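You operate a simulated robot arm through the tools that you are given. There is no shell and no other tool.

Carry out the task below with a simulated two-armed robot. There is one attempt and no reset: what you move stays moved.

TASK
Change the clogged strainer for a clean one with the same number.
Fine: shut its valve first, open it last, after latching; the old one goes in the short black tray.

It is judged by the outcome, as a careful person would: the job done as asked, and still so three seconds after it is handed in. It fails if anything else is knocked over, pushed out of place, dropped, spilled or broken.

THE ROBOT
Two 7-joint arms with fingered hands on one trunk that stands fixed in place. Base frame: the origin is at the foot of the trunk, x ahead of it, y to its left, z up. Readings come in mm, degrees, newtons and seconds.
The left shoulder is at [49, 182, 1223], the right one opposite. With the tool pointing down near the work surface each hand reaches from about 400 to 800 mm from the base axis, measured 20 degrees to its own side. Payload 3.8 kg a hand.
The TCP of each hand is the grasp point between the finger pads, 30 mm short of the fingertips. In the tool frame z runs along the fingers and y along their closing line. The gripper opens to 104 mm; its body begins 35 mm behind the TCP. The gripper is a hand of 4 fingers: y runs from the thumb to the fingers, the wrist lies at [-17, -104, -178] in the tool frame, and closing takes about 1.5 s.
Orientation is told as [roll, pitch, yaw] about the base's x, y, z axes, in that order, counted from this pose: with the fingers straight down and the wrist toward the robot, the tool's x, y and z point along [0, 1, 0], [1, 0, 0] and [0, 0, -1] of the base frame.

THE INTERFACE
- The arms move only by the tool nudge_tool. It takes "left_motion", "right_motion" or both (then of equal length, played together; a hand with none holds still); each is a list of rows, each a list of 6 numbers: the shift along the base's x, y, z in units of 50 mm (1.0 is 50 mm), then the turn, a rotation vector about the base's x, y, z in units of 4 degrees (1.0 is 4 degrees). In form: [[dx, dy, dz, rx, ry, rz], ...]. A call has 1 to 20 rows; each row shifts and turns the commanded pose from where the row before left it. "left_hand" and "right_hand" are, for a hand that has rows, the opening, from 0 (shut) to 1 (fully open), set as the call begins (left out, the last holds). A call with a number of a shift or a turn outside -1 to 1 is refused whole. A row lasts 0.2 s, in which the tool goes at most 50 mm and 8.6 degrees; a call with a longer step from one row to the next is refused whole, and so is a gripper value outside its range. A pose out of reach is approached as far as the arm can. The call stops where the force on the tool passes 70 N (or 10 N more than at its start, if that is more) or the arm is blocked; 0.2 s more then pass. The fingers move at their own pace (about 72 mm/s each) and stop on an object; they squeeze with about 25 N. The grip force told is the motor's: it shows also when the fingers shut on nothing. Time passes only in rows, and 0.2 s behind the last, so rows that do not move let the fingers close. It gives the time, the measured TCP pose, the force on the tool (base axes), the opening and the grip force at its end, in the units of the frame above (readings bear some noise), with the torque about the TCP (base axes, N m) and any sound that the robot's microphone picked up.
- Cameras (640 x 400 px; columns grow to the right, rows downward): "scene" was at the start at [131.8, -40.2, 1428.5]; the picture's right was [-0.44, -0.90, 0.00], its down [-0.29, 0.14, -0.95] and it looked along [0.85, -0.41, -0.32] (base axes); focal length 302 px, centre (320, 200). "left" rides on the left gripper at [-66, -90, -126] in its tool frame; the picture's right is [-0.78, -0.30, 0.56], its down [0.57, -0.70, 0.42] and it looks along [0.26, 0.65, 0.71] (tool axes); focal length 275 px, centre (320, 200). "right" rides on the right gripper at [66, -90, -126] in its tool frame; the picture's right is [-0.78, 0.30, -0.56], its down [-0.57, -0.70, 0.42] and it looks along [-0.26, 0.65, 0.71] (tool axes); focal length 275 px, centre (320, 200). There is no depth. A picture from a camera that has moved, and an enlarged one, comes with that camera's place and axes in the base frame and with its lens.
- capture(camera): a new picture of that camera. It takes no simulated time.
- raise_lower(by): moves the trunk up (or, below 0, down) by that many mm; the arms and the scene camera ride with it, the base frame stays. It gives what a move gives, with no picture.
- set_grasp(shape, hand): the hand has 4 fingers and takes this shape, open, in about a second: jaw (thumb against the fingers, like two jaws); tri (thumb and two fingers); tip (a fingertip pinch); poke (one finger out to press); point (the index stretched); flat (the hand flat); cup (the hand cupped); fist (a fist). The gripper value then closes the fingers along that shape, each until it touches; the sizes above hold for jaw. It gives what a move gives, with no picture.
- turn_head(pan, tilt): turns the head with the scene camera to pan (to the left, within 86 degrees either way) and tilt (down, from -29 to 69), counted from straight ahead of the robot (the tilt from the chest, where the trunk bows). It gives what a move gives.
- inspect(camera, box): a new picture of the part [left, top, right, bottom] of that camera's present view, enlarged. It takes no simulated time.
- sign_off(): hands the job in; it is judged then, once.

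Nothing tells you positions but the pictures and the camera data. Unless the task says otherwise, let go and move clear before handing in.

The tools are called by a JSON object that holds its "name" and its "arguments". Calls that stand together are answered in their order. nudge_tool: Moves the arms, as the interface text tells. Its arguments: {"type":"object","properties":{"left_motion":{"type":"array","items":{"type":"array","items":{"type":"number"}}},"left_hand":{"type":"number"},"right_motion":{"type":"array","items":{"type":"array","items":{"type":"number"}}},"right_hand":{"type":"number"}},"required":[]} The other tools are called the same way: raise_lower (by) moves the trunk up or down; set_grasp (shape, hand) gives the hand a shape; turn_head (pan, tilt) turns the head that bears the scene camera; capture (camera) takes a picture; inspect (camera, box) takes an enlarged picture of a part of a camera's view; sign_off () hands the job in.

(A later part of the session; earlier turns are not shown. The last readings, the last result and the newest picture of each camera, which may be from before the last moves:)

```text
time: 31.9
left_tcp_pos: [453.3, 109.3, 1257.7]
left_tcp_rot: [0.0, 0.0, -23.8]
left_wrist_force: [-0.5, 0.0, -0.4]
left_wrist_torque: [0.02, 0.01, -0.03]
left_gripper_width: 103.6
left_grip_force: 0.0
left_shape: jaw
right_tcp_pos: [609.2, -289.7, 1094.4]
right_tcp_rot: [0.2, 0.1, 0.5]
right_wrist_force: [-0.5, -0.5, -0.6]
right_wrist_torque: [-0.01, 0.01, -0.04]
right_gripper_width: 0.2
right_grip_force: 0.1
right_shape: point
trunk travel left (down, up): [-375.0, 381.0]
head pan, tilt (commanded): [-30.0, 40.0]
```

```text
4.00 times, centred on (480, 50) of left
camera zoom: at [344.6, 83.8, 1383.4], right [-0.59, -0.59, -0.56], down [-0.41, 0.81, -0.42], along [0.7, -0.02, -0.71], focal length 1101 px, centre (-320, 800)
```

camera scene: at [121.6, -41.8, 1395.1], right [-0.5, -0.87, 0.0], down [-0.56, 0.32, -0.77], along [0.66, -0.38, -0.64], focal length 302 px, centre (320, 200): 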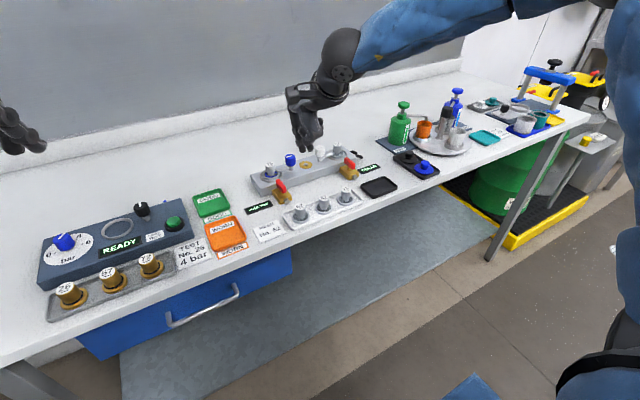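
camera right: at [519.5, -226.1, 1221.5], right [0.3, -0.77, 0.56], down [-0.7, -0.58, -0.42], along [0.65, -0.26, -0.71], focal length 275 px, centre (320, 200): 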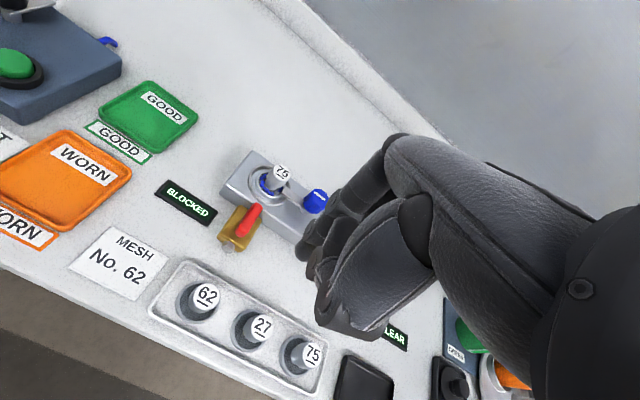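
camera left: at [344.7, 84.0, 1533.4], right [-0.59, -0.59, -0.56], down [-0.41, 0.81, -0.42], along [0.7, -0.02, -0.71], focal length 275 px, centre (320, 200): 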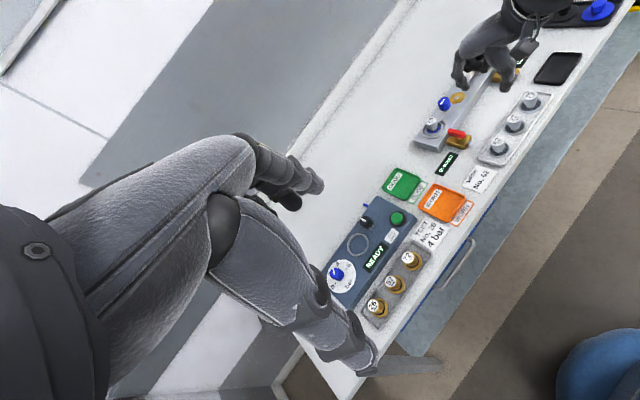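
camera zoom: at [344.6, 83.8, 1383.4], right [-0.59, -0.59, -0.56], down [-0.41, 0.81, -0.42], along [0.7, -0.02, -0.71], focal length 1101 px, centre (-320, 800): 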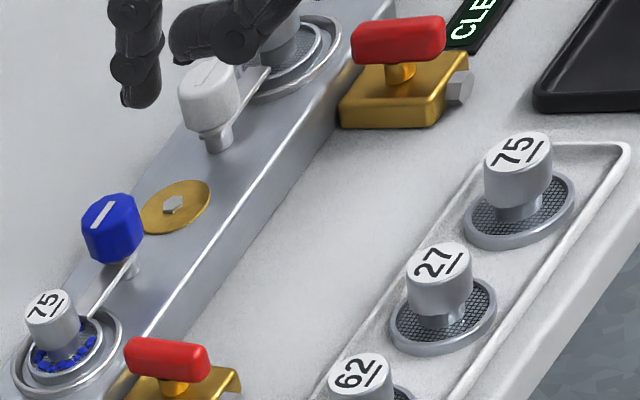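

Point folds the thumb awkwardly, so I'll use the tip shape fully closed as a pusher. First I'll calibrate exactly where its tip lies.

{"name": "set_grasp", "arguments": {"hand": "right", "shape": "tip"}}

{"name": "nudge_tool", "arguments": {"right_motion": [[0, 0, 0, 0, 0, -0.1], [0, 0, 0, 0, 0, 0], [0, 0, 0, 0, 0, 0], [0, 0, 0, 0, 0, 0], [0, 0, 0, 0, 0, 0], [0, 0, 0, 0, 0, 0], [0, 0, 0, 0, 0, 0], [0, 0, 0, 0, 0, 0]], "right_hand": 0}}

{"name": "inspect", "arguments": {"camera": "scene", "box": [260, 70, 380, 160]}}

{"name": "inspect", "arguments": {"camera": "right", "box": [260, 160, 460, 360]}}

{"name": "inspect", "arguments": {"camera": "left", "box": [400, 0, 560, 100]}}

```text
time: 32.8
left_tcp_pos: [454.0, 107.2, 1258.1]
left_tcp_rot: [0.0, 0.0, -23.9]
left_wrist_force: [0.9, -0.7, 0.5]
left_wrist_torque: [0.0, -0.01, 0.0]
left_gripper_width: 103.9
left_grip_force: 0.1
left_shape: jaw
right_tcp_pos: [610.4, -290.3, 1094.9]
right_tcp_rot: [0.1, 0.1, 0.5]
right_wrist_force: [0.4, -0.5, -0.3]
right_wrist_torque: [-0.01, -0.02, -0.02]
right_gripper_width: 103.9
right_grip_force: 0.0
right_shape: tip
trunk travel left (down, up): [-375.0, 381.0]
head pan, tilt (commanded): [-30.0, 40.0]
```

```text
time: 34.5
left_tcp_pos: [453.3, 106.7, 1258.8]
left_tcp_rot: [0.0, 0.0, -23.9]
left_wrist_force: [0.6, 0.5, -0.1]
left_wrist_torque: [-0.03, -0.03, 0.0]
left_gripper_width: 103.6
left_grip_force: 0.0
left_shape: jaw
right_tcp_pos: [609.8, -290.7, 1094.8]
right_tcp_rot: [0.2, 0.1, 0.1]
right_wrist_force: [0.8, -0.4, -0.2]
right_wrist_torque: [0.0, 0.01, 0.01]
right_gripper_width: 0.0
right_grip_force: 25.5
right_shape: tip
trunk travel left (down, up): [-375.0, 381.0]
head pan, tilt (commanded): [-30.0, 40.0]
```

```text
4.44 times, centred on (320, 115) of scene
camera zoom: at [121.6, -41.8, 1395.1], right [-0.5, -0.87, 0.0], down [-0.56, 0.32, -0.77], along [0.66, -0.38, -0.64], focal length 1340 px, centre (320, 578)
```

zoom: 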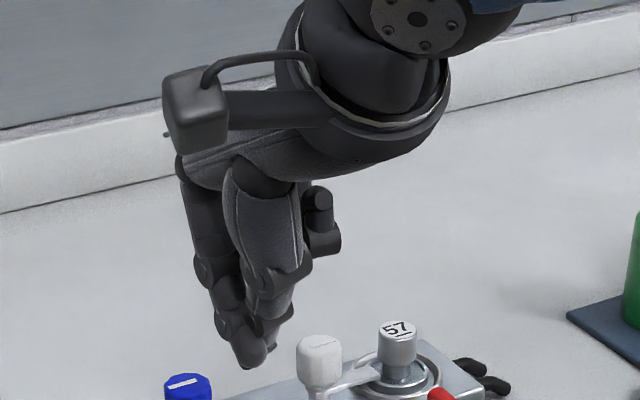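

```text
2.00 times, centred on (360, 260) of right
camera zoom: at [519.9, -225.6, 1221.7], right [0.3, -0.78, 0.56], down [-0.7, -0.57, -0.42], along [0.65, -0.26, -0.71], focal length 551 px, centre (240, 80)
```

zoom: 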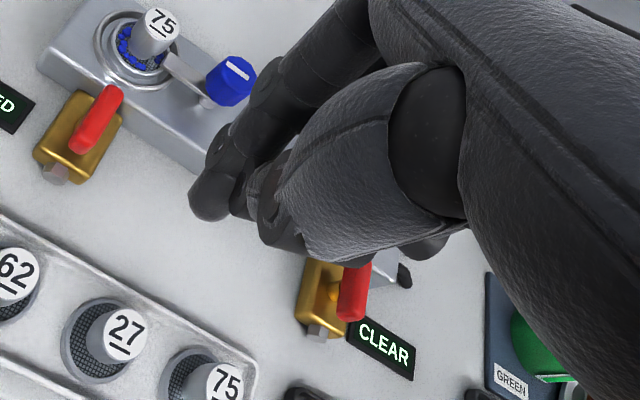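

```text
4.00 times, centred on (480, 50) of left
camera zoom: at [344.6, 83.8, 1383.4], right [-0.59, -0.59, -0.56], down [-0.41, 0.81, -0.42], along [0.7, -0.02, -0.71], focal length 1101 px, centre (-320, 800)
```

zoom: 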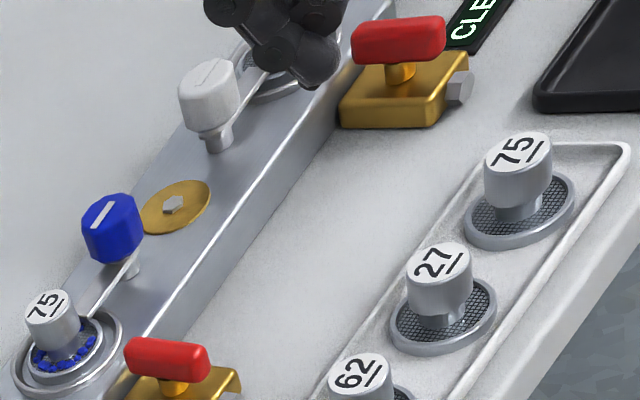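

The closed tip sits about 30 mm below the tool point and 3 mm to its left, with the index finger on the left side. I'll move to the right of the lever's near end and come down in stages.

{"name": "nudge_tool", "arguments": {"right_motion": [[0.62, 0.1, 0, 0, 0, 0], [0.62, 0.05, -0.3, 0, 0, 0], [0, 0, -0.7, 0, 0, 0], [0, 0, -0.7, 0, 0, 0], [0, 0, 0, 0, 0, 0]]}}

{"name": "inspect", "arguments": {"camera": "scene", "box": [230, 130, 350, 220]}}

{"name": "inspect", "arguments": {"camera": "right", "box": [240, 140, 400, 260]}}

{"name": "inspect", "arguments": {"camera": "left", "box": [380, 40, 500, 120]}}

```text
time: 35.8
left_tcp_pos: [452.7, 108.4, 1258.7]
left_tcp_rot: [0.0, 0.0, -24.0]
left_wrist_force: [-0.8, 0.2, 0.8]
left_wrist_torque: [0.01, 0.01, 0.03]
left_gripper_width: 103.6
left_grip_force: 0.1
left_shape: jaw
right_tcp_pos: [672.5, -281.9, 1008.3]
right_tcp_rot: [0.1, 0.0, 0.0]
right_wrist_force: [-1.1, 0.2, 0.1]
right_wrist_torque: [0.02, -0.01, -0.03]
right_gripper_width: 0.0
right_grip_force: 24.8
right_shape: tip
trunk travel left (down, up): [-375.0, 381.0]
head pan, tilt (commanded): [-30.0, 40.0]
```

```text
4.44 times, centred on (290, 175) of scene
camera zoom: at [121.0, -41.6, 1395.2], right [-0.5, -0.87, 0.0], down [-0.56, 0.32, -0.77], along [0.66, -0.38, -0.64], focal length 1340 px, centre (453, 311)
```

zoom: 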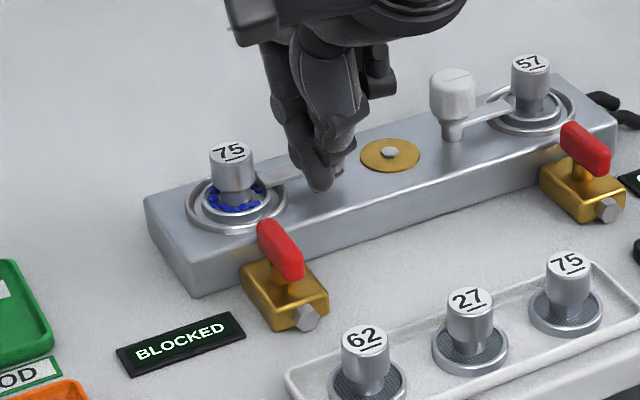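

```text
3.33 times, centred on (320, 200) of right
camera zoom: at [581.7, -216.7, 1136.4], right [0.3, -0.78, 0.56], down [-0.7, -0.57, -0.43], along [0.65, -0.26, -0.71], focal length 918 px, centre (320, 200)
```

zoom: 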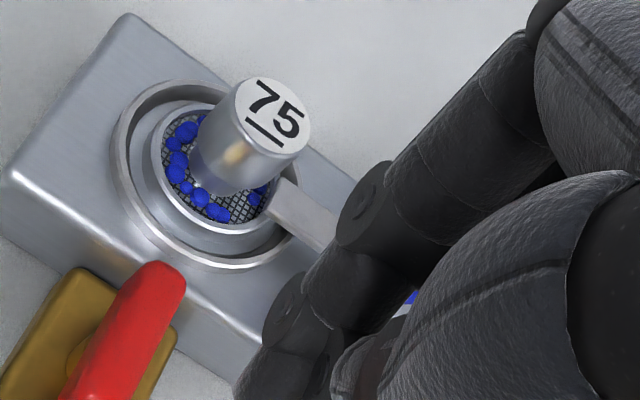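

```text
5.00 times, centred on (440, 80) of left
camera zoom: at [344.0, 84.0, 1383.6], right [-0.59, -0.59, -0.56], down [-0.41, 0.81, -0.43], along [0.7, -0.02, -0.71], focal length 1376 px, centre (-280, 800)
```

zoom: 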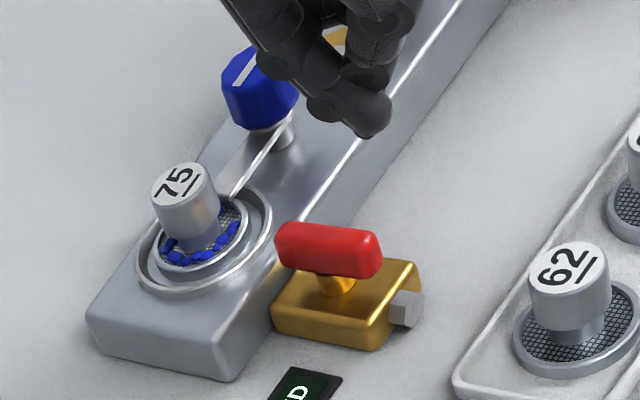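

The fingertip is about 21 mm to the right of the lever's near end and 42 mm above it. I'll lower it about 48 mm, which should keep it well above the brass plate, and check.

{"name": "nudge_tool", "arguments": {"right_motion": [[0, 0, -0.32, 0, 0, 0], [0, 0, -0.32, 0, 0, 0], [0, 0, -0.32, 0, 0, 0], [0, 0, 0, 0, 0, 0]]}}

{"name": "inspect", "arguments": {"camera": "scene", "box": [230, 130, 350, 220]}}

{"name": "inspect", "arguments": {"camera": "left", "box": [380, 40, 500, 120]}}

{"name": "capture", "arguments": {"camera": "right"}}

```text
time: 36.8
left_tcp_pos: [452.7, 108.0, 1256.8]
left_tcp_rot: [0.0, 0.0, -23.9]
left_wrist_force: [-0.1, 0.4, 0.0]
left_wrist_torque: [0.0, 0.0, 0.02]
left_gripper_width: 103.5
left_grip_force: 0.1
left_shape: jaw
right_tcp_pos: [661.5, -286.6, 968.9]
right_tcp_rot: [0.1, 0.1, 0.1]
right_wrist_force: [-0.2, -0.5, -0.3]
right_wrist_torque: [0.0, 0.02, 0.04]
right_gripper_width: 0.0
right_grip_force: 24.9
right_shape: tip
right hand out of reach, approached as far as the arm can: row 2, 3
trunk travel left (down, up): [-375.0, 381.0]
head pan, tilt (commanded): [-30.0, 40.0]
```

```text
4.44 times, centred on (290, 175) of scene
camera zoom: at [121.6, -41.7, 1395.1], right [-0.5, -0.87, 0.0], down [-0.56, 0.32, -0.77], along [0.66, -0.38, -0.64], focal length 1340 px, centre (453, 311)
```

zoom: 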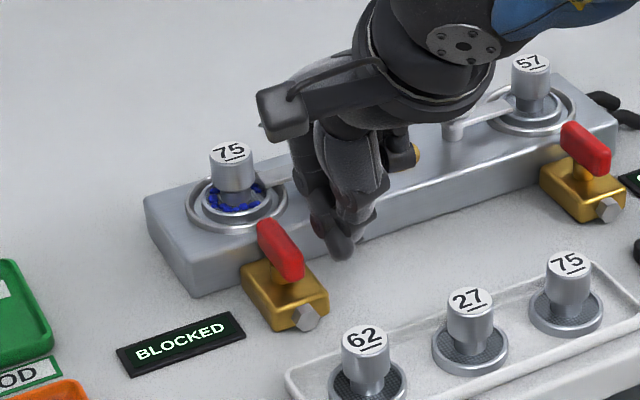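

```text
5.00 times, centred on (440, 80) of left
camera zoom: at [344.6, 83.8, 1383.4], right [-0.59, -0.59, -0.56], down [-0.41, 0.81, -0.42], along [0.7, -0.02, -0.71], focal length 1376 px, centre (-280, 800)
```

zoom: 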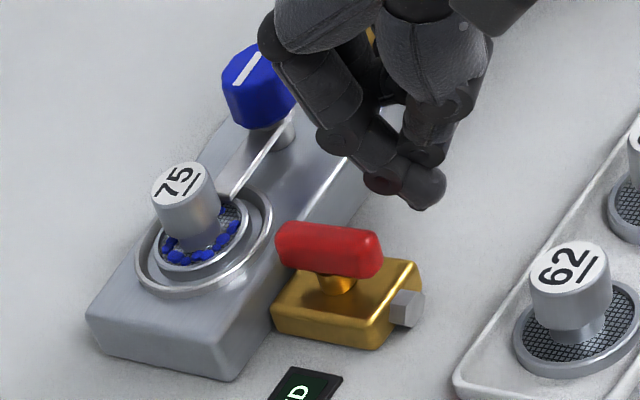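

```text
taken
camera right: at [571.9, -221.8, 1095.2], right [0.3, -0.78, 0.55], down [-0.7, -0.57, -0.43], along [0.65, -0.26, -0.71], focal length 275 px, centre (320, 200)
```

right: 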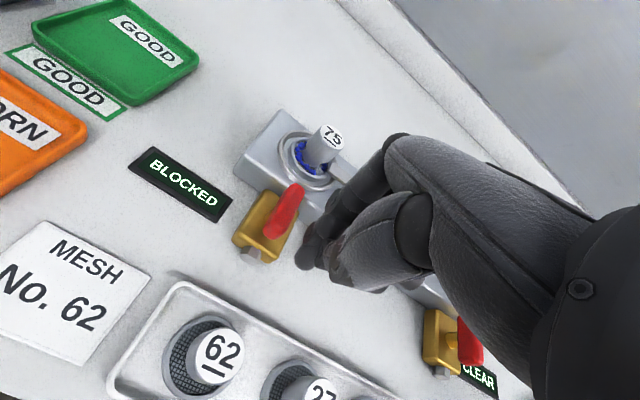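

The arm reaches less far the lower the hand is against the shoulder, so lowering the trunk should help. I'll lift the hand well up, lower the trunk 200 mm, and come back down.

{"name": "nudge_tool", "arguments": {"right_motion": [[-0.1, -0.05, 0.8, 0, 0, 0], [-0.1, 0, 0.8, 0, 0, 0], [-0.1, 0, 0.8, 0, 0, 0], [0, 0, 0.8, 0, 0, 0], [0, 0, 0.8, 0, 0, 0], [0, 0, 0.8, 0, 0, 0], [0, 0, 0, 0, 0, 0]]}}

{"name": "raise_lower", "arguments": {"by": -100}}

{"name": "raise_lower", "arguments": {"by": -100}}

{"name": "capture", "arguments": {"camera": "scene"}}

```text
time: 38.4
left_tcp_pos: [453.8, 106.7, 1257.0]
left_tcp_rot: [0.0, -0.1, -23.9]
left_wrist_force: [-0.1, -0.1, 0.4]
left_wrist_torque: [0.0, 0.01, 0.0]
left_gripper_width: 103.8
left_grip_force: 0.0
left_shape: jaw
right_tcp_pos: [645.1, -290.8, 1209.3]
right_tcp_rot: [0.1, 0.1, 0.2]
right_wrist_force: [-0.6, -0.1, -0.2]
right_wrist_torque: [0.0, -0.01, 0.01]
right_gripper_width: 0.0
right_grip_force: 25.2
right_shape: tip
trunk travel left (down, up): [-375.0, 381.0]
head pan, tilt (commanded): [-30.0, 40.0]
```

```text
time: 39.7
left_tcp_pos: [451.6, 108.9, 1160.5]
left_tcp_rot: [0.0, -0.1, -24.1]
left_wrist_force: [-0.4, 0.1, -0.1]
left_wrist_torque: [-0.01, 0.0, 0.05]
left_gripper_width: 103.8
left_grip_force: 0.0
left_shape: jaw
right_tcp_pos: [646.2, -290.2, 1109.1]
right_tcp_rot: [0.2, 0.0, 0.1]
right_wrist_force: [0.4, -0.1, 0.6]
right_wrist_torque: [-0.03, -0.01, -0.02]
right_gripper_width: 0.0
right_grip_force: 24.7
right_shape: tip
trunk travel left (down, up): [-275.0, 481.0]
head pan, tilt (commanded): [-30.0, 40.0]
```

```text
time: 41.0
left_tcp_pos: [452.1, 107.9, 1059.2]
left_tcp_rot: [0.0, -0.1, -23.9]
left_wrist_force: [-0.4, 0.4, 0.6]
left_wrist_torque: [-0.02, 0.0, 0.01]
left_gripper_width: 103.7
left_grip_force: 0.1
left_shape: jaw
right_tcp_pos: [645.7, -290.9, 1008.8]
right_tcp_rot: [0.1, 0.0, 0.1]
right_wrist_force: [0.2, -0.2, 0.7]
right_wrist_torque: [0.01, -0.05, -0.02]
right_gripper_width: 0.0
right_grip_force: 25.3
right_shape: tip
trunk travel left (down, up): [-175.0, 581.0]
head pan, tilt (commanded): [-30.0, 40.0]
```

```text
taken
camera scene: at [205.0, -41.8, 1190.6], right [-0.5, -0.87, 0.0], down [-0.56, 0.32, -0.77], along [0.66, -0.38, -0.64], focal length 302 px, centre (320, 200)
```

scene: 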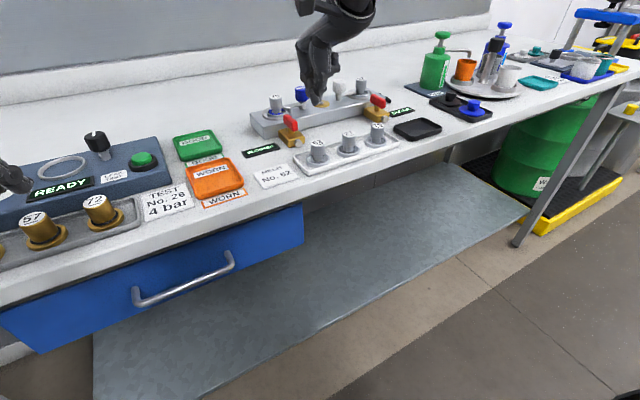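

The trunk bows forward as it lowers, which should help the reach. I'll go over the valve at z ≈ 1015 and retry the yaw range in small calls.

{"name": "nudge_tool", "arguments": {"right_motion": [[0.26, 0.23, 0.05, 0, 0, 0], [0.26, 0.23, 0.05, 0, 0, 0], [0.26, 0.23, 0, 0, 0, 0], [0, 0, 0, 0, 0, 1], [0, 0, 0, 0, 0, 1], [0, 0, 0, 0, 0, 1]]}}

{"name": "nudge_tool", "arguments": {"right_motion": [[0, 0, 0, 0, 0, 1], [0, 0, 0, 0, 0, 1], [0, 0, 0, 0, 0, 1]]}}

```text
time: 42.4
left_tcp_pos: [453.3, 108.6, 1057.0]
left_tcp_rot: [0.0, 0.0, -24.0]
left_wrist_force: [-0.1, -0.1, -0.6]
left_wrist_torque: [-0.01, -0.01, 0.01]
left_gripper_width: 103.5
left_grip_force: 0.0
left_shape: jaw
right_tcp_pos: [685.4, -255.9, 1012.6]
right_tcp_rot: [0.1, 0.1, 12.2]
right_wrist_force: [-0.1, 0.5, -0.4]
right_wrist_torque: [0.0, 0.0, 0.04]
right_gripper_width: 0.3
right_grip_force: 25.2
right_shape: tip
trunk travel left (down, up): [-175.0, 581.0]
head pan, tilt (commanded): [-30.0, 40.0]
```

```text
time: 43.2
left_tcp_pos: [454.5, 107.0, 1058.1]
left_tcp_rot: [-0.1, 0.0, -24.0]
left_wrist_force: [-0.7, -0.3, 0.2]
left_wrist_torque: [0.02, 0.03, -0.02]
left_gripper_width: 103.5
left_grip_force: 0.0
left_shape: jaw
right_tcp_pos: [685.2, -256.5, 1012.4]
right_tcp_rot: [0.2, 0.1, 24.3]
right_wrist_force: [-0.1, 1.1, -0.4]
right_wrist_torque: [-0.01, 0.0, -0.01]
right_gripper_width: 0.1
right_grip_force: 25.1
right_shape: tip
trunk travel left (down, up): [-175.0, 581.0]
head pan, tilt (commanded): [-30.0, 40.0]
```

Yaw 24° is fine now. I'll keep going.

{"name": "nudge_tool", "arguments": {"right_motion": [[0, 0, 0, 0, 0, 1], [0, 0, 0, 0, 0, 1], [0, 0, 0, 0, 0, 1], [0, 0, 0, 0, 0, 1]]}}

{"name": "nudge_tool", "arguments": {"right_motion": [[0, 0, 0, 0, 0, 1], [0, 0, 0, 0, 0, 1], [0, 0, 0, 0, 0, 1]]}}

```text
time: 44.2
left_tcp_pos: [453.1, 105.8, 1058.8]
left_tcp_rot: [-0.1, 0.1, -24.0]
left_wrist_force: [-0.2, 0.6, 0.1]
left_wrist_torque: [0.0, 0.04, -0.01]
left_gripper_width: 103.7
left_grip_force: 0.1
left_shape: jaw
right_tcp_pos: [672.8, -246.9, 998.1]
right_tcp_rot: [1.3, 1.0, 28.2]
right_wrist_force: [0.0, 0.0, 1.1]
right_wrist_torque: [0.01, 0.0, 0.0]
right_gripper_width: 0.3
right_grip_force: 24.9
right_shape: tip
right hand out of reach, approached as far as the arm can: row 1, 2, 3, 4
trunk travel left (down, up): [-175.0, 581.0]
head pan, tilt (commanded): [-30.0, 40.0]
```

```text
time: 45.0
left_tcp_pos: [454.0, 107.5, 1058.6]
left_tcp_rot: [0.0, 0.1, -24.0]
left_wrist_force: [0.3, -0.8, 0.8]
left_wrist_torque: [-0.02, -0.01, 0.01]
left_gripper_width: 103.7
left_grip_force: 0.1
left_shape: jaw
right_tcp_pos: [649.3, -227.4, 993.1]
right_tcp_rot: [1.1, 1.3, 34.8]
right_wrist_force: [-0.7, 0.1, -0.2]
right_wrist_torque: [-0.01, -0.03, 0.0]
right_gripper_width: 0.0
right_grip_force: 24.9
right_shape: tip
right hand out of reach, approached as far as the arm can: row 1, 2, 3
trunk travel left (down, up): [-175.0, 581.0]
head pan, tilt (commanded): [-30.0, 40.0]
```

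The limit is about 25° here. I'll unwind to yaw 0 and check the negative side.

{"name": "nudge_tool", "arguments": {"right_motion": [[0, 0, 0.3, 0, 0, -0.97], [0, 0, 0.2, 0, 0, -0.97], [0.1, -0.1, 0, -0.1, -0.1, -0.97], [0.1, -0.1, 0, -0.1, -0.1, -0.97], [0.1, -0.1, 0, -0.1, -0.1, -0.97], [0.1, -0.1, 0, 0, 0, -0.97], [0.1, -0.1, 0, 0, 0, -0.97], [0.1, -0.1, 0, 0, 0, -0.97], [0.1, 0, 0, 0, 0, -0.97]]}}

{"name": "nudge_tool", "arguments": {"right_motion": [[0, 0, 0, 0, 0, -1], [0, 0, 0, 0, 0, -1], [0, 0, 0, 0, 0, -1]]}}

{"name": "nudge_tool", "arguments": {"right_motion": [[0, 0, 0, 0, 0, -1], [0, 0, 0, 0, 0, -1]]}}

```text
time: 47.0
left_tcp_pos: [452.8, 110.0, 1058.5]
left_tcp_rot: [0.0, 0.0, -23.9]
left_wrist_force: [0.2, -0.6, -0.5]
left_wrist_torque: [-0.02, 0.01, 0.04]
left_gripper_width: 103.5
left_grip_force: 0.2
left_shape: jaw
right_tcp_pos: [682.6, -256.9, 1017.9]
right_tcp_rot: [-0.4, 0.4, 0.3]
right_wrist_force: [0.3, 1.4, -0.8]
right_wrist_torque: [0.02, 0.0, 0.0]
right_gripper_width: 0.0
right_grip_force: 24.5
right_shape: tip
trunk travel left (down, up): [-175.0, 581.0]
head pan, tilt (commanded): [-30.0, 40.0]
```

```text
time: 47.8
left_tcp_pos: [453.2, 108.2, 1058.9]
left_tcp_rot: [-0.1, 0.0, -23.9]
left_wrist_force: [0.3, -0.5, -0.5]
left_wrist_torque: [-0.02, 0.03, -0.01]
left_gripper_width: 103.8
left_grip_force: 0.1
left_shape: jaw
right_tcp_pos: [683.1, -256.1, 1017.3]
right_tcp_rot: [-0.6, 0.5, -11.6]
right_wrist_force: [0.2, -0.1, -0.8]
right_wrist_torque: [0.0, 0.01, 0.04]
right_gripper_width: 0.0
right_grip_force: 24.8
right_shape: tip
trunk travel left (down, up): [-175.0, 581.0]
head pan, tilt (commanded): [-30.0, 40.0]
```

```text
time: 48.4
left_tcp_pos: [453.2, 107.6, 1058.1]
left_tcp_rot: [0.1, 0.1, -24.0]
left_wrist_force: [-0.3, 0.3, -1.0]
left_wrist_torque: [0.0, -0.03, -0.04]
left_gripper_width: 104.0
left_grip_force: 0.0
left_shape: jaw
right_tcp_pos: [682.3, -257.2, 1017.5]
right_tcp_rot: [-0.4, 0.5, -19.6]
right_wrist_force: [-0.7, 0.1, -0.5]
right_wrist_torque: [0.0, 0.01, 0.0]
right_gripper_width: 0.1
right_grip_force: 25.2
right_shape: tip
trunk travel left (down, up): [-175.0, 581.0]
head pan, tilt (commanded): [-30.0, 40.0]
```

-20° is fine too. I'll go a bit further.

{"name": "nudge_tool", "arguments": {"right_motion": [[0, 0, 0, 0, 0, -1], [0, 0, 0, 0, 0, -1]]}}

{"name": "nudge_tool", "arguments": {"right_motion": [[0, 0, 0, 0, 0, -1], [0, 0, 0, 0, 0, -1]]}}

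```text
time: 49.0
left_tcp_pos: [453.2, 108.3, 1057.0]
left_tcp_rot: [0.0, 0.0, -24.1]
left_wrist_force: [0.3, -0.2, 0.7]
left_wrist_torque: [0.0, 0.0, 0.02]
left_gripper_width: 103.8
left_grip_force: 0.0
left_shape: jaw
right_tcp_pos: [683.7, -256.5, 1016.8]
right_tcp_rot: [-0.5, 0.4, -27.6]
right_wrist_force: [0.0, 0.0, 0.4]
right_wrist_torque: [-0.02, -0.02, 0.0]
right_gripper_width: 0.1
right_grip_force: 25.5
right_shape: tip
trunk travel left (down, up): [-175.0, 581.0]
head pan, tilt (commanded): [-30.0, 40.0]
```

```text
time: 49.6
left_tcp_pos: [453.5, 107.6, 1058.4]
left_tcp_rot: [0.0, 0.0, -24.0]
left_wrist_force: [-0.7, -0.2, 0.2]
left_wrist_torque: [-0.02, -0.04, 0.03]
left_gripper_width: 103.4
left_grip_force: 0.1
left_shape: jaw
right_tcp_pos: [681.8, -256.5, 1016.1]
right_tcp_rot: [-0.5, 0.5, -35.7]
right_wrist_force: [0.4, -0.3, 0.6]
right_wrist_torque: [-0.01, -0.01, -0.05]
right_gripper_width: 0.0
right_grip_force: 25.3
right_shape: tip
trunk travel left (down, up): [-175.0, 581.0]
head pan, tilt (commanded): [-30.0, 40.0]
```

-36° works. I'll continue, since -90° would let me pinch the lever across its width.

{"name": "nudge_tool", "arguments": {"right_motion": [[0, 0, 0, 0, 0, -1], [0, 0, 0, 0, 0, -1]]}}

{"name": "nudge_tool", "arguments": {"right_motion": [[0, 0, 0, 0, 0, -1], [0, 0, 0, 0, 0, -1]]}}

{"name": "nudge_tool", "arguments": {"right_motion": [[0, 0, 0, 0, 0, -1], [0, 0, 0, 0, 0, -1]]}}

```text
time: 50.2
left_tcp_pos: [452.8, 108.3, 1057.6]
left_tcp_rot: [0.0, 0.0, -23.9]
left_wrist_force: [-0.2, -0.2, -0.1]
left_wrist_torque: [-0.05, 0.0, -0.03]
left_gripper_width: 103.7
left_grip_force: 0.2
left_shape: jaw
right_tcp_pos: [678.7, -269.1, 1016.0]
right_tcp_rot: [-0.7, 0.5, -43.7]
right_wrist_force: [-0.9, 0.0, 0.0]
right_wrist_torque: [-0.01, 0.01, -0.01]
right_gripper_width: 0.1
right_grip_force: 25.1
right_shape: tip
right hand out of reach, approached as far as the arm can: row 1, 2
trunk travel left (down, up): [-175.0, 581.0]
head pan, tilt (commanded): [-30.0, 40.0]
```

```text
time: 50.8
left_tcp_pos: [453.7, 107.6, 1057.9]
left_tcp_rot: [-0.1, 0.0, -24.0]
left_wrist_force: [-0.3, -0.9, -0.5]
left_wrist_torque: [0.03, 0.01, -0.03]
left_gripper_width: 103.6
left_grip_force: 0.0
left_shape: jaw
right_tcp_pos: [674.7, -285.0, 1014.4]
right_tcp_rot: [-0.5, 0.6, -51.5]
right_wrist_force: [0.8, 0.4, 0.0]
right_wrist_torque: [0.03, 0.0, 0.0]
right_gripper_width: 0.0
right_grip_force: 24.9
right_shape: tip
right hand out of reach, approached as far as the arm can: row 1
trunk travel left (down, up): [-175.0, 581.0]
head pan, tilt (commanded): [-30.0, 40.0]
```

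```text
time: 51.4
left_tcp_pos: [454.1, 108.2, 1058.4]
left_tcp_rot: [0.1, 0.0, -23.8]
left_wrist_force: [1.3, 0.1, 0.2]
left_wrist_torque: [-0.01, 0.0, 0.0]
left_gripper_width: 103.8
left_grip_force: 0.0
left_shape: jaw
right_tcp_pos: [670.0, -301.5, 1013.8]
right_tcp_rot: [-0.6, 0.6, -59.7]
right_wrist_force: [0.5, -0.3, 0.5]
right_wrist_torque: [0.01, 0.02, 0.02]
right_gripper_width: 0.3
right_grip_force: 24.8
right_shape: tip
right hand out of reach, approached as far as the arm can: row 1, 2
trunk travel left (down, up): [-175.0, 581.0]
head pan, tilt (commanded): [-30.0, 40.0]
```

The negative limit is about -36° at the valve. A lower trunk might widen it, so I'll unwind to yaw 0, lift the hand, and lower the trunk another 100 mm.

{"name": "nudge_tool", "arguments": {"right_motion": [[-0.2, 0, 0.4, 0, 0, 1], [-0.2, 0, 0.4, 0, 0, 1], [-0.1, 0, 0.4, 0, 0, 1], [-0.1, 0, 0.4, 0, 0, 1], [0, 0, 0.4, 0, 0, 1], [0, 0, 0.1, 0.1, -0.1, 1], [0, 0, 0, 0, 0, 1], [0, 0, 0, 0, 0, 1], [0, 0, 0, 0, 0, 1], [0, 0, 0, 0, 0, 1], [0, 0, 0, 0, 0, 1], [0, 0, 0, 0, 0, 1], [0, 0, 0, 0, 0, 1], [0, 0, 0, 0, 0, 1], [0, 0, 0, 0, 0, 0.9]]}}

{"name": "raise_lower", "arguments": {"by": -100}}

{"name": "capture", "arguments": {"camera": "scene"}}

{"name": "capture", "arguments": {"camera": "left"}}

```text
time: 54.6
left_tcp_pos: [454.4, 107.5, 1058.8]
left_tcp_rot: [0.1, 0.0, -23.9]
left_wrist_force: [0.1, 0.4, -0.8]
left_wrist_torque: [0.01, 0.0, 0.05]
left_gripper_width: 103.7
left_grip_force: 0.0
left_shape: jaw
right_tcp_pos: [638.9, -301.2, 1119.4]
right_tcp_rot: [0.0, 0.4, 0.2]
right_wrist_force: [-0.4, -0.2, 0.4]
right_wrist_torque: [-0.04, 0.02, 0.0]
right_gripper_width: 0.0
right_grip_force: 25.4
right_shape: tip
trunk travel left (down, up): [-175.0, 581.0]
head pan, tilt (commanded): [-30.0, 40.0]
```

```text
time: 55.9
left_tcp_pos: [451.9, 107.7, 958.6]
left_tcp_rot: [0.0, -0.1, -23.9]
left_wrist_force: [0.4, 0.5, 0.3]
left_wrist_torque: [0.0, -0.02, -0.01]
left_gripper_width: 103.8
left_grip_force: 0.0
left_shape: jaw
right_tcp_pos: [638.9, -300.5, 1019.0]
right_tcp_rot: [0.1, 0.3, 0.1]
right_wrist_force: [-0.3, -0.5, 0.0]
right_wrist_torque: [0.04, -0.01, 0.02]
right_gripper_width: 0.1
right_grip_force: 24.6
right_shape: tip
trunk travel left (down, up): [-75.0, 681.0]
head pan, tilt (commanded): [-30.0, 40.0]
```

```text
taken
camera scene: at [264.1, -41.8, 1084.8], right [-0.5, -0.87, 0.0], down [-0.56, 0.32, -0.77], along [0.66, -0.38, -0.64], focal length 302 px, centre (320, 200)
```

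scene: 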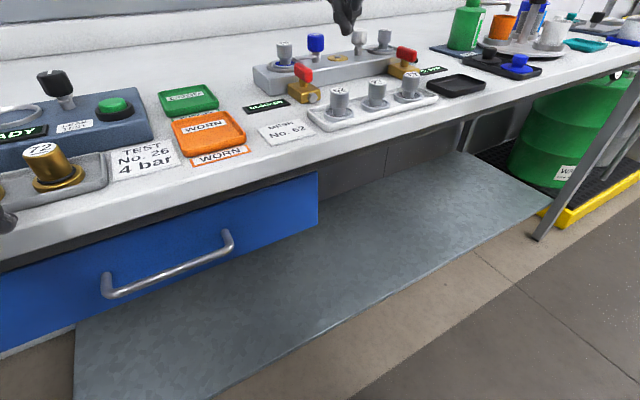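

```text
taken
camera left: at [343.6, 83.9, 1083.9], right [-0.58, -0.59, -0.56], down [-0.41, 0.81, -0.43], along [0.7, -0.02, -0.71], focal length 275 px, centre (320, 200)
```

left: 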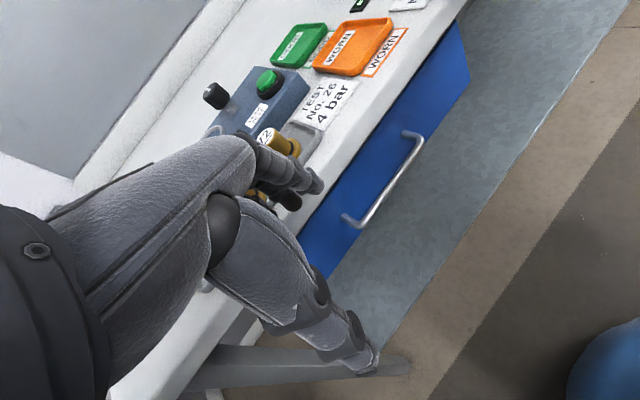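

The left hand has come down close to the table front. I'll raise it well clear, tilting the head to keep the work in view.

{"name": "nudge_tool", "arguments": {"left_motion": [[-0.1, 0, 0.8, 0, 0, 0], [-0.1, 0, 0.8, 0, 0, 0], [0, 0, 0.8, 0, 0, 0], [0, 0, 0.8, 0, 0, 0], [0, 0, 0.8, 0, 0, 0], [0, 0, 0.8, 0, 0, 0]]}}

{"name": "turn_head", "arguments": {"pan": -30, "tilt": 22}}

{"name": "capture", "arguments": {"camera": "scene"}}

{"name": "capture", "arguments": {"camera": "left"}}

```text
time: 57.3
left_tcp_pos: [443.7, 106.0, 1201.3]
left_tcp_rot: [0.0, 0.0, -24.0]
left_wrist_force: [0.8, -0.4, -0.4]
left_wrist_torque: [0.01, -0.01, 0.0]
left_gripper_width: 103.7
left_grip_force: 0.0
left_shape: jaw
right_tcp_pos: [639.6, -301.4, 1019.1]
right_tcp_rot: [0.0, 0.5, 0.0]
right_wrist_force: [0.2, -0.5, -1.0]
right_wrist_torque: [0.01, -0.01, -0.02]
right_gripper_width: 0.0
right_grip_force: 25.3
right_shape: tip
trunk travel left (down, up): [-75.0, 681.0]
head pan, tilt (commanded): [-30.0, 40.0]
```

```text
time: 58.1
left_tcp_pos: [444.0, 107.7, 1199.9]
left_tcp_rot: [0.0, 0.0, -24.1]
left_wrist_force: [-0.2, 0.1, 0.0]
left_wrist_torque: [0.01, 0.0, 0.0]
left_gripper_width: 103.7
left_grip_force: 0.0
left_shape: jaw
right_tcp_pos: [641.0, -301.2, 1018.5]
right_tcp_rot: [0.0, 0.4, 0.1]
right_wrist_force: [0.5, -0.4, 0.4]
right_wrist_torque: [-0.02, -0.02, 0.0]
right_gripper_width: 0.0
right_grip_force: 25.1
right_shape: tip
trunk travel left (down, up): [-75.0, 681.0]
head pan, tilt (commanded): [-30.0, 22.0]
```

```text
taken
camera scene: at [271.6, -45.7, 1112.5], right [-0.5, -0.87, 0.0], down [-0.33, 0.19, -0.93], along [0.8, -0.46, -0.38], focal length 302 px, centre (320, 200)
```

scene: 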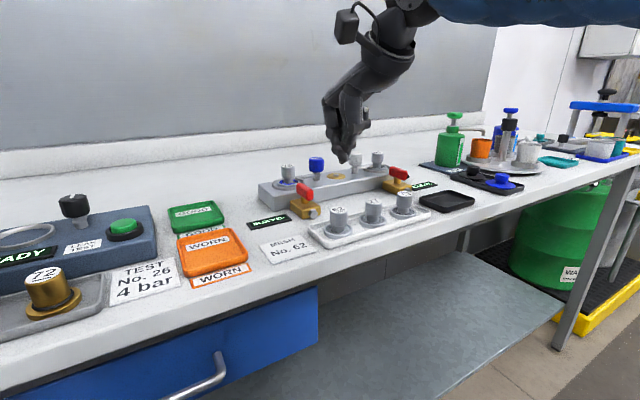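

```text
taken
camera left: at [334.8, 82.8, 1325.5], right [-0.59, -0.59, -0.56], down [-0.41, 0.81, -0.42], along [0.7, -0.02, -0.71], focal length 275 px, centre (320, 200)
```

left: 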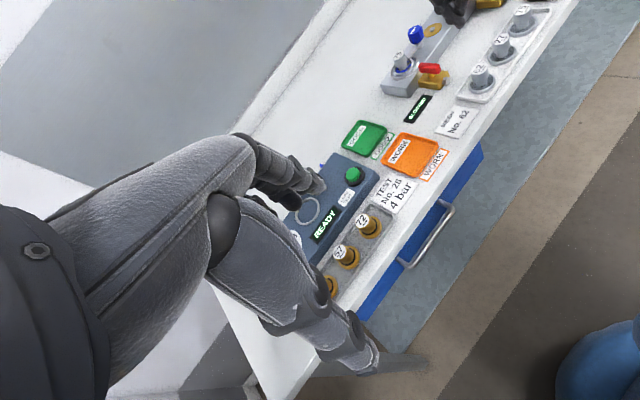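

Now the head camera has a close, low view of the bench. I'll go over the valve and test the negative yaw range again.

{"name": "nudge_tool", "arguments": {"right_motion": [[0.45, 0.45, 0, 0, 0, 0], [0.45, 0.45, 0, 0, 0, 0], [0, 0, 0, 0, 0, -1], [0, 0, 0, 0, 0, -1], [0, 0, 0, 0, 0, -1], [0, 0, 0, 0, 0, -1], [0, 0, 0, 0, 0, -1], [0, 0, 0, 0, 0, -1], [0, 0, 0, 0, 0, -1], [0, 0, 0, 0, 0, -1]]}}

{"name": "nudge_tool", "arguments": {"right_motion": [[0, 0, 0, 0, 0, -1], [0, 0, 0, 0, 0, -1]]}}

{"name": "nudge_tool", "arguments": {"right_motion": [[0, 0, 0, 0, 0, -1], [0, 0, 0, 0, 0, -1]]}}

```text
time: 60.4
left_tcp_pos: [444.6, 106.8, 1201.1]
left_tcp_rot: [-0.1, 0.0, -24.0]
left_wrist_force: [0.4, -0.7, 0.1]
left_wrist_torque: [0.03, -0.01, 0.01]
left_gripper_width: 103.7
left_grip_force: 0.1
left_shape: jaw
right_tcp_pos: [686.3, -256.1, 1017.5]
right_tcp_rot: [0.1, 0.4, -32.0]
right_wrist_force: [-0.2, 0.0, -0.2]
right_wrist_torque: [0.0, 0.01, -0.01]
right_gripper_width: 0.0
right_grip_force: 24.8
right_shape: tip
trunk travel left (down, up): [-75.0, 681.0]
head pan, tilt (commanded): [-30.0, 22.0]
```

```text
time: 61.0
left_tcp_pos: [443.1, 107.7, 1201.3]
left_tcp_rot: [0.1, 0.0, -24.0]
left_wrist_force: [-0.6, -0.6, -0.3]
left_wrist_torque: [0.01, -0.01, 0.02]
left_gripper_width: 103.7
left_grip_force: 0.1
left_shape: jaw
right_tcp_pos: [684.1, -269.7, 1018.7]
right_tcp_rot: [0.1, 0.4, -39.9]
right_wrist_force: [-0.7, -0.4, 0.1]
right_wrist_torque: [-0.01, 0.0, -0.04]
right_gripper_width: 0.1
right_grip_force: 25.2
right_shape: tip
right hand out of reach, approached as far as the arm can: row 2
trunk travel left (down, up): [-75.0, 681.0]
head pan, tilt (commanded): [-30.0, 22.0]
```

```text
time: 61.5
left_tcp_pos: [443.4, 107.9, 1198.9]
left_tcp_rot: [0.0, 0.1, -23.9]
left_wrist_force: [-0.5, 0.7, -0.4]
left_wrist_torque: [-0.01, 0.03, 0.0]
left_gripper_width: 103.9
left_grip_force: 0.0
left_shape: jaw
right_tcp_pos: [677.5, -287.3, 1016.8]
right_tcp_rot: [-0.1, 0.4, -48.0]
right_wrist_force: [0.2, -0.9, 0.2]
right_wrist_torque: [0.05, -0.02, -0.01]
right_gripper_width: 0.3
right_grip_force: 24.9
right_shape: tip
right hand out of reach, approached as far as the arm can: row 1, 2
trunk travel left (down, up): [-75.0, 681.0]
head pan, tilt (commanded): [-30.0, 22.0]
```

The limit is again about -37°. My plan is to straddle the lever with the pinch at yaw -32° and let the closing fingers turn it, so I'll set that up above the lever and look closely.

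{"name": "nudge_tool", "arguments": {"right_motion": [[0, 0.1, 0, 0, 0, 1], [0.05, 0.2, 0, 0, 0, 1], [0.05, 0.1, 0, 0, 0, 1], [0, 0.1, 0, 0, 0, 1], [0, 0, 0, 0, 0, 0], [0, 0, 0, 0, 0, 0]], "right_hand": 0.45}}

{"name": "inspect", "arguments": {"camera": "scene", "box": [240, 130, 400, 230]}}

{"name": "inspect", "arguments": {"camera": "left", "box": [370, 0, 490, 90]}}

{"name": "capture", "arguments": {"camera": "right"}}

```text
time: 63.0
left_tcp_pos: [442.0, 107.1, 1200.3]
left_tcp_rot: [0.0, -0.1, -24.0]
left_wrist_force: [-0.3, -0.2, 0.5]
left_wrist_torque: [-0.02, -0.02, 0.02]
left_gripper_width: 103.6
left_grip_force: 0.1
left_shape: jaw
right_tcp_pos: [682.7, -261.5, 1017.2]
right_tcp_rot: [0.0, 0.5, -31.9]
right_wrist_force: [0.0, 0.9, -0.2]
right_wrist_torque: [0.01, -0.02, 0.0]
right_gripper_width: 46.5
right_grip_force: 0.0
right_shape: tip
trunk travel left (down, up): [-75.0, 681.0]
head pan, tilt (commanded): [-30.0, 22.0]
```

```text
4.00 times, centred on (320, 180) of scene
camera zoom: at [271.6, -45.7, 1112.6], right [-0.5, -0.87, 0.0], down [-0.32, 0.19, -0.93], along [0.8, -0.46, -0.37], focal length 1206 px, centre (320, 280)
```

zoom: 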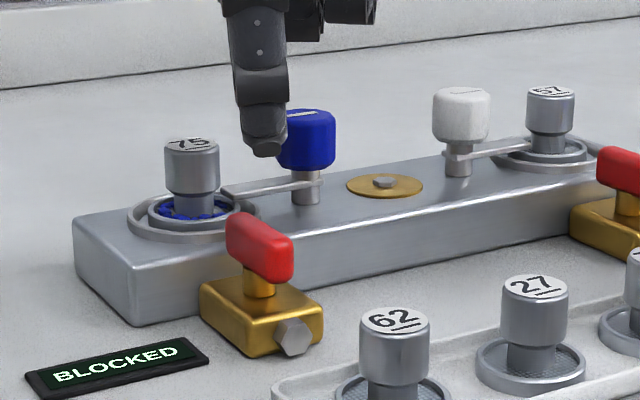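

```text
4.44 times, centred on (430, 45) of left
camera zoom: at [334.9, 82.7, 1325.7], right [-0.59, -0.59, -0.56], down [-0.41, 0.81, -0.42], along [0.7, -0.02, -0.71], focal length 1224 px, centre (-169, 889)
```

zoom: 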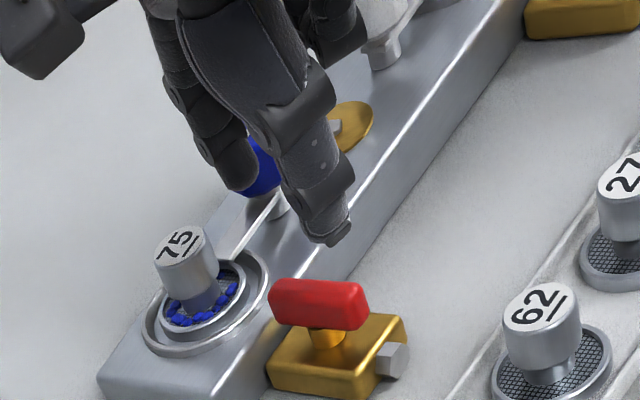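

```text
taken
camera right: at [642.4, -159.6, 1144.8], right [-0.15, -0.82, 0.55], down [-0.9, -0.11, -0.42], along [0.41, -0.56, -0.72], focal length 275 px, centre (320, 200)
```

right: 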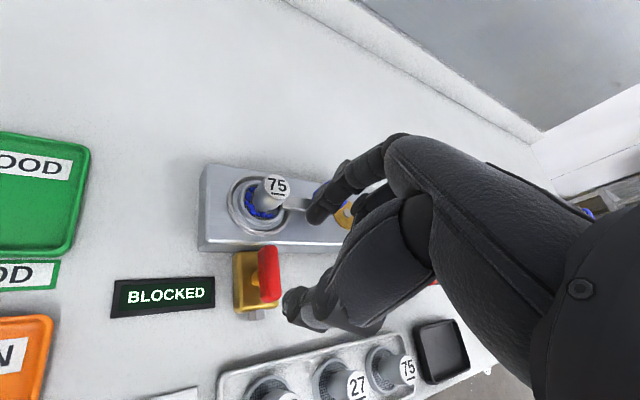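

The lever top is near z = 950, the brass plate near 920 and the manifold top near 936, with the pivot at about (683, -255). Straddling would crowd the manifold edge, so I'll push the near end sideways with the closed tips instead, starting on its right.

{"name": "nudge_tool", "arguments": {"right_motion": [[0, 0, 0, 0, 0, 1], [0, 0, 0, 0, 0, 1], [0, 0, 0, 0, 0, 1], [0, 0, 0, 0, 0, 1], [-0.07, -0.11, 0, 0, 0, 1], [-0.07, -0.11, 0, 0, 0, 1], [-0.07, -0.11, 0, 0, 0, 1], [-0.07, -0.11, 0, 0, 0, 1], [0, 0, -0.3, 0, 0, 0], [0, 0, 0, 0, 0, 0]], "right_hand": 0}}

{"name": "inspect", "arguments": {"camera": "scene", "box": [260, 130, 380, 220]}}

{"name": "inspect", "arguments": {"camera": "left", "box": [370, 0, 490, 90]}}

{"name": "inspect", "arguments": {"camera": "right", "box": [220, 140, 400, 280]}}

```text
time: 65.2
left_tcp_pos: [444.0, 107.8, 1201.2]
left_tcp_rot: [0.0, 0.0, -24.0]
left_wrist_force: [-0.7, 0.2, -0.3]
left_wrist_torque: [0.01, 0.02, 0.0]
left_gripper_width: 103.8
left_grip_force: 0.1
left_shape: jaw
right_tcp_pos: [670.2, -283.6, 1001.9]
right_tcp_rot: [-0.1, 0.4, 0.2]
right_wrist_force: [0.4, 0.0, 0.4]
right_wrist_torque: [0.0, 0.01, -0.04]
right_gripper_width: 0.0
right_grip_force: 25.2
right_shape: tip
trunk travel left (down, up): [-75.0, 681.0]
head pan, tilt (commanded): [-30.0, 22.0]
```

```text
4.44 times, centred on (320, 175) of scene
camera zoom: at [271.6, -45.7, 1112.6], right [-0.5, -0.87, 0.0], down [-0.32, 0.19, -0.93], along [0.8, -0.46, -0.37], focal length 1340 px, centre (320, 311)
```

zoom: 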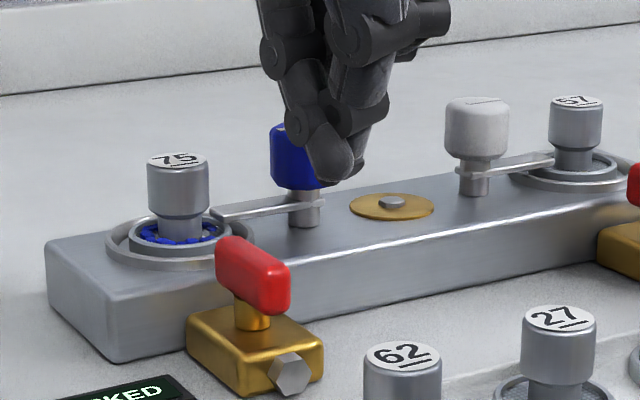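

```text
4.44 times, centred on (430, 45) of left
camera zoom: at [334.8, 82.7, 1325.8], right [-0.59, -0.59, -0.56], down [-0.41, 0.81, -0.42], along [0.7, -0.02, -0.71], focal length 1224 px, centre (-169, 889)
```

zoom: 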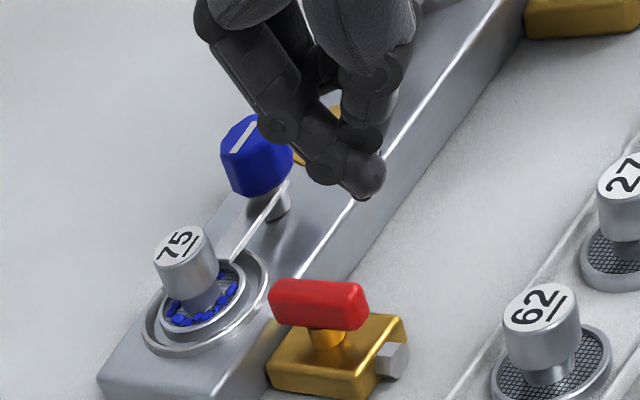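

```text
2.86 times, centred on (310, 210) of right
camera zoom: at [580.4, -218.8, 1129.1], right [0.3, -0.78, 0.55], down [-0.7, -0.57, -0.42], along [0.64, -0.26, -0.72], focal length 786 px, centre (349, 171)
```

zoom: 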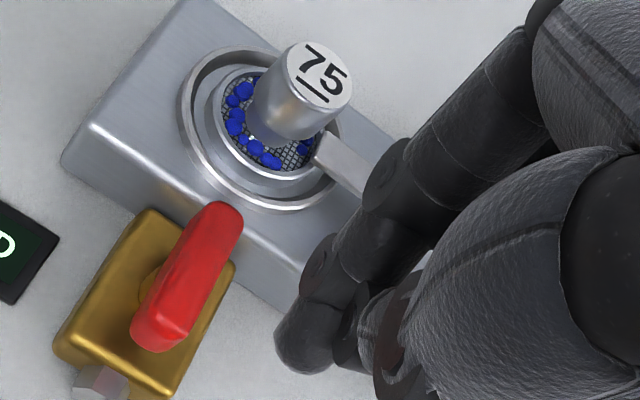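

The tip bottom is about 27 mm below the tool point and about 22 mm right of the lever's centre line. I'll lower it 33 mm.

{"name": "nudge_tool", "arguments": {"right_motion": [[0, 0, -0.22, 0, 0, 0], [0, 0, -0.22, 0, 0, 0], [0, 0, -0.22, 0, 0, 0], [0, 0, 0, 0, 0, 0]]}}

{"name": "inspect", "arguments": {"camera": "scene", "box": [260, 130, 380, 220]}}

{"name": "inspect", "arguments": {"camera": "left", "box": [370, 0, 490, 90]}}

{"name": "inspect", "arguments": {"camera": "right", "box": [220, 140, 400, 280]}}

```text
time: 66.2
left_tcp_pos: [443.8, 106.8, 1200.9]
left_tcp_rot: [0.0, -0.1, -23.9]
left_wrist_force: [-0.4, 0.1, 0.0]
left_wrist_torque: [-0.02, 0.0, -0.02]
left_gripper_width: 103.5
left_grip_force: 0.1
left_shape: jaw
right_tcp_pos: [670.6, -283.9, 969.3]
right_tcp_rot: [-0.1, 0.3, 0.1]
right_wrist_force: [1.0, -0.2, 0.3]
right_wrist_torque: [-0.05, 0.0, 0.05]
right_gripper_width: 0.0
right_grip_force: 25.1
right_shape: tip
trunk travel left (down, up): [-75.0, 681.0]
head pan, tilt (commanded): [-30.0, 22.0]
```

```text
4.44 times, centred on (320, 175) of scene
camera zoom: at [271.6, -45.7, 1112.6], right [-0.5, -0.87, 0.0], down [-0.32, 0.19, -0.93], along [0.8, -0.46, -0.37], focal length 1340 px, centre (320, 311)
```

zoom: 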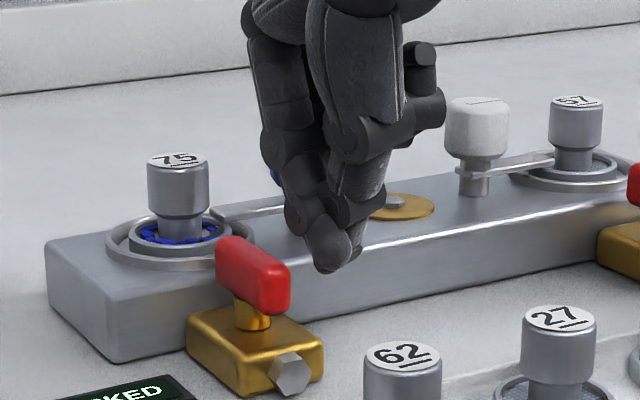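

```text
4.44 times, centred on (430, 45) of left
camera zoom: at [334.8, 82.7, 1325.8], right [-0.59, -0.59, -0.56], down [-0.41, 0.81, -0.42], along [0.7, -0.02, -0.71], focal length 1224 px, centre (-169, 889)
```

zoom: 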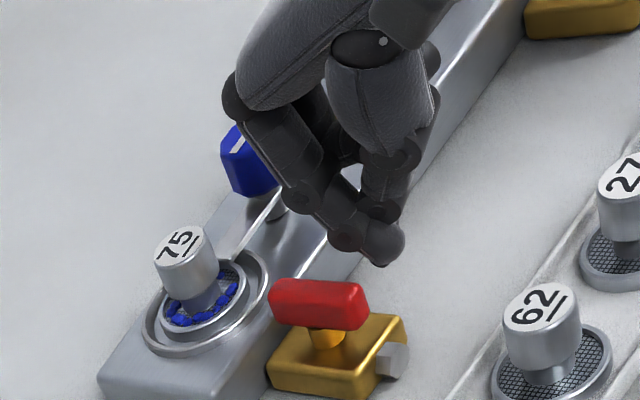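

```text
2.86 times, centred on (310, 210) of right
camera zoom: at [580.6, -218.3, 1096.0], right [0.3, -0.78, 0.55], down [-0.7, -0.57, -0.42], along [0.64, -0.26, -0.72], focal length 786 px, centre (349, 171)
```

zoom: 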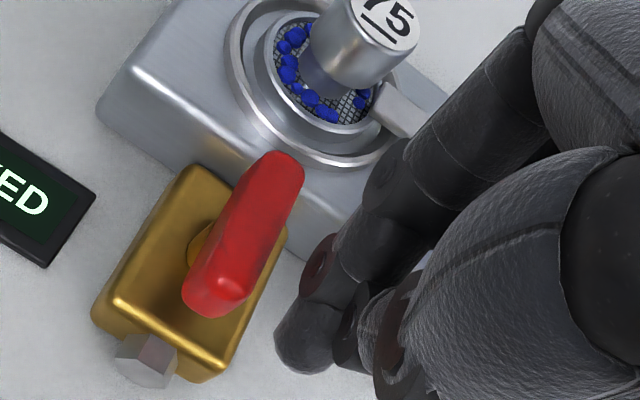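

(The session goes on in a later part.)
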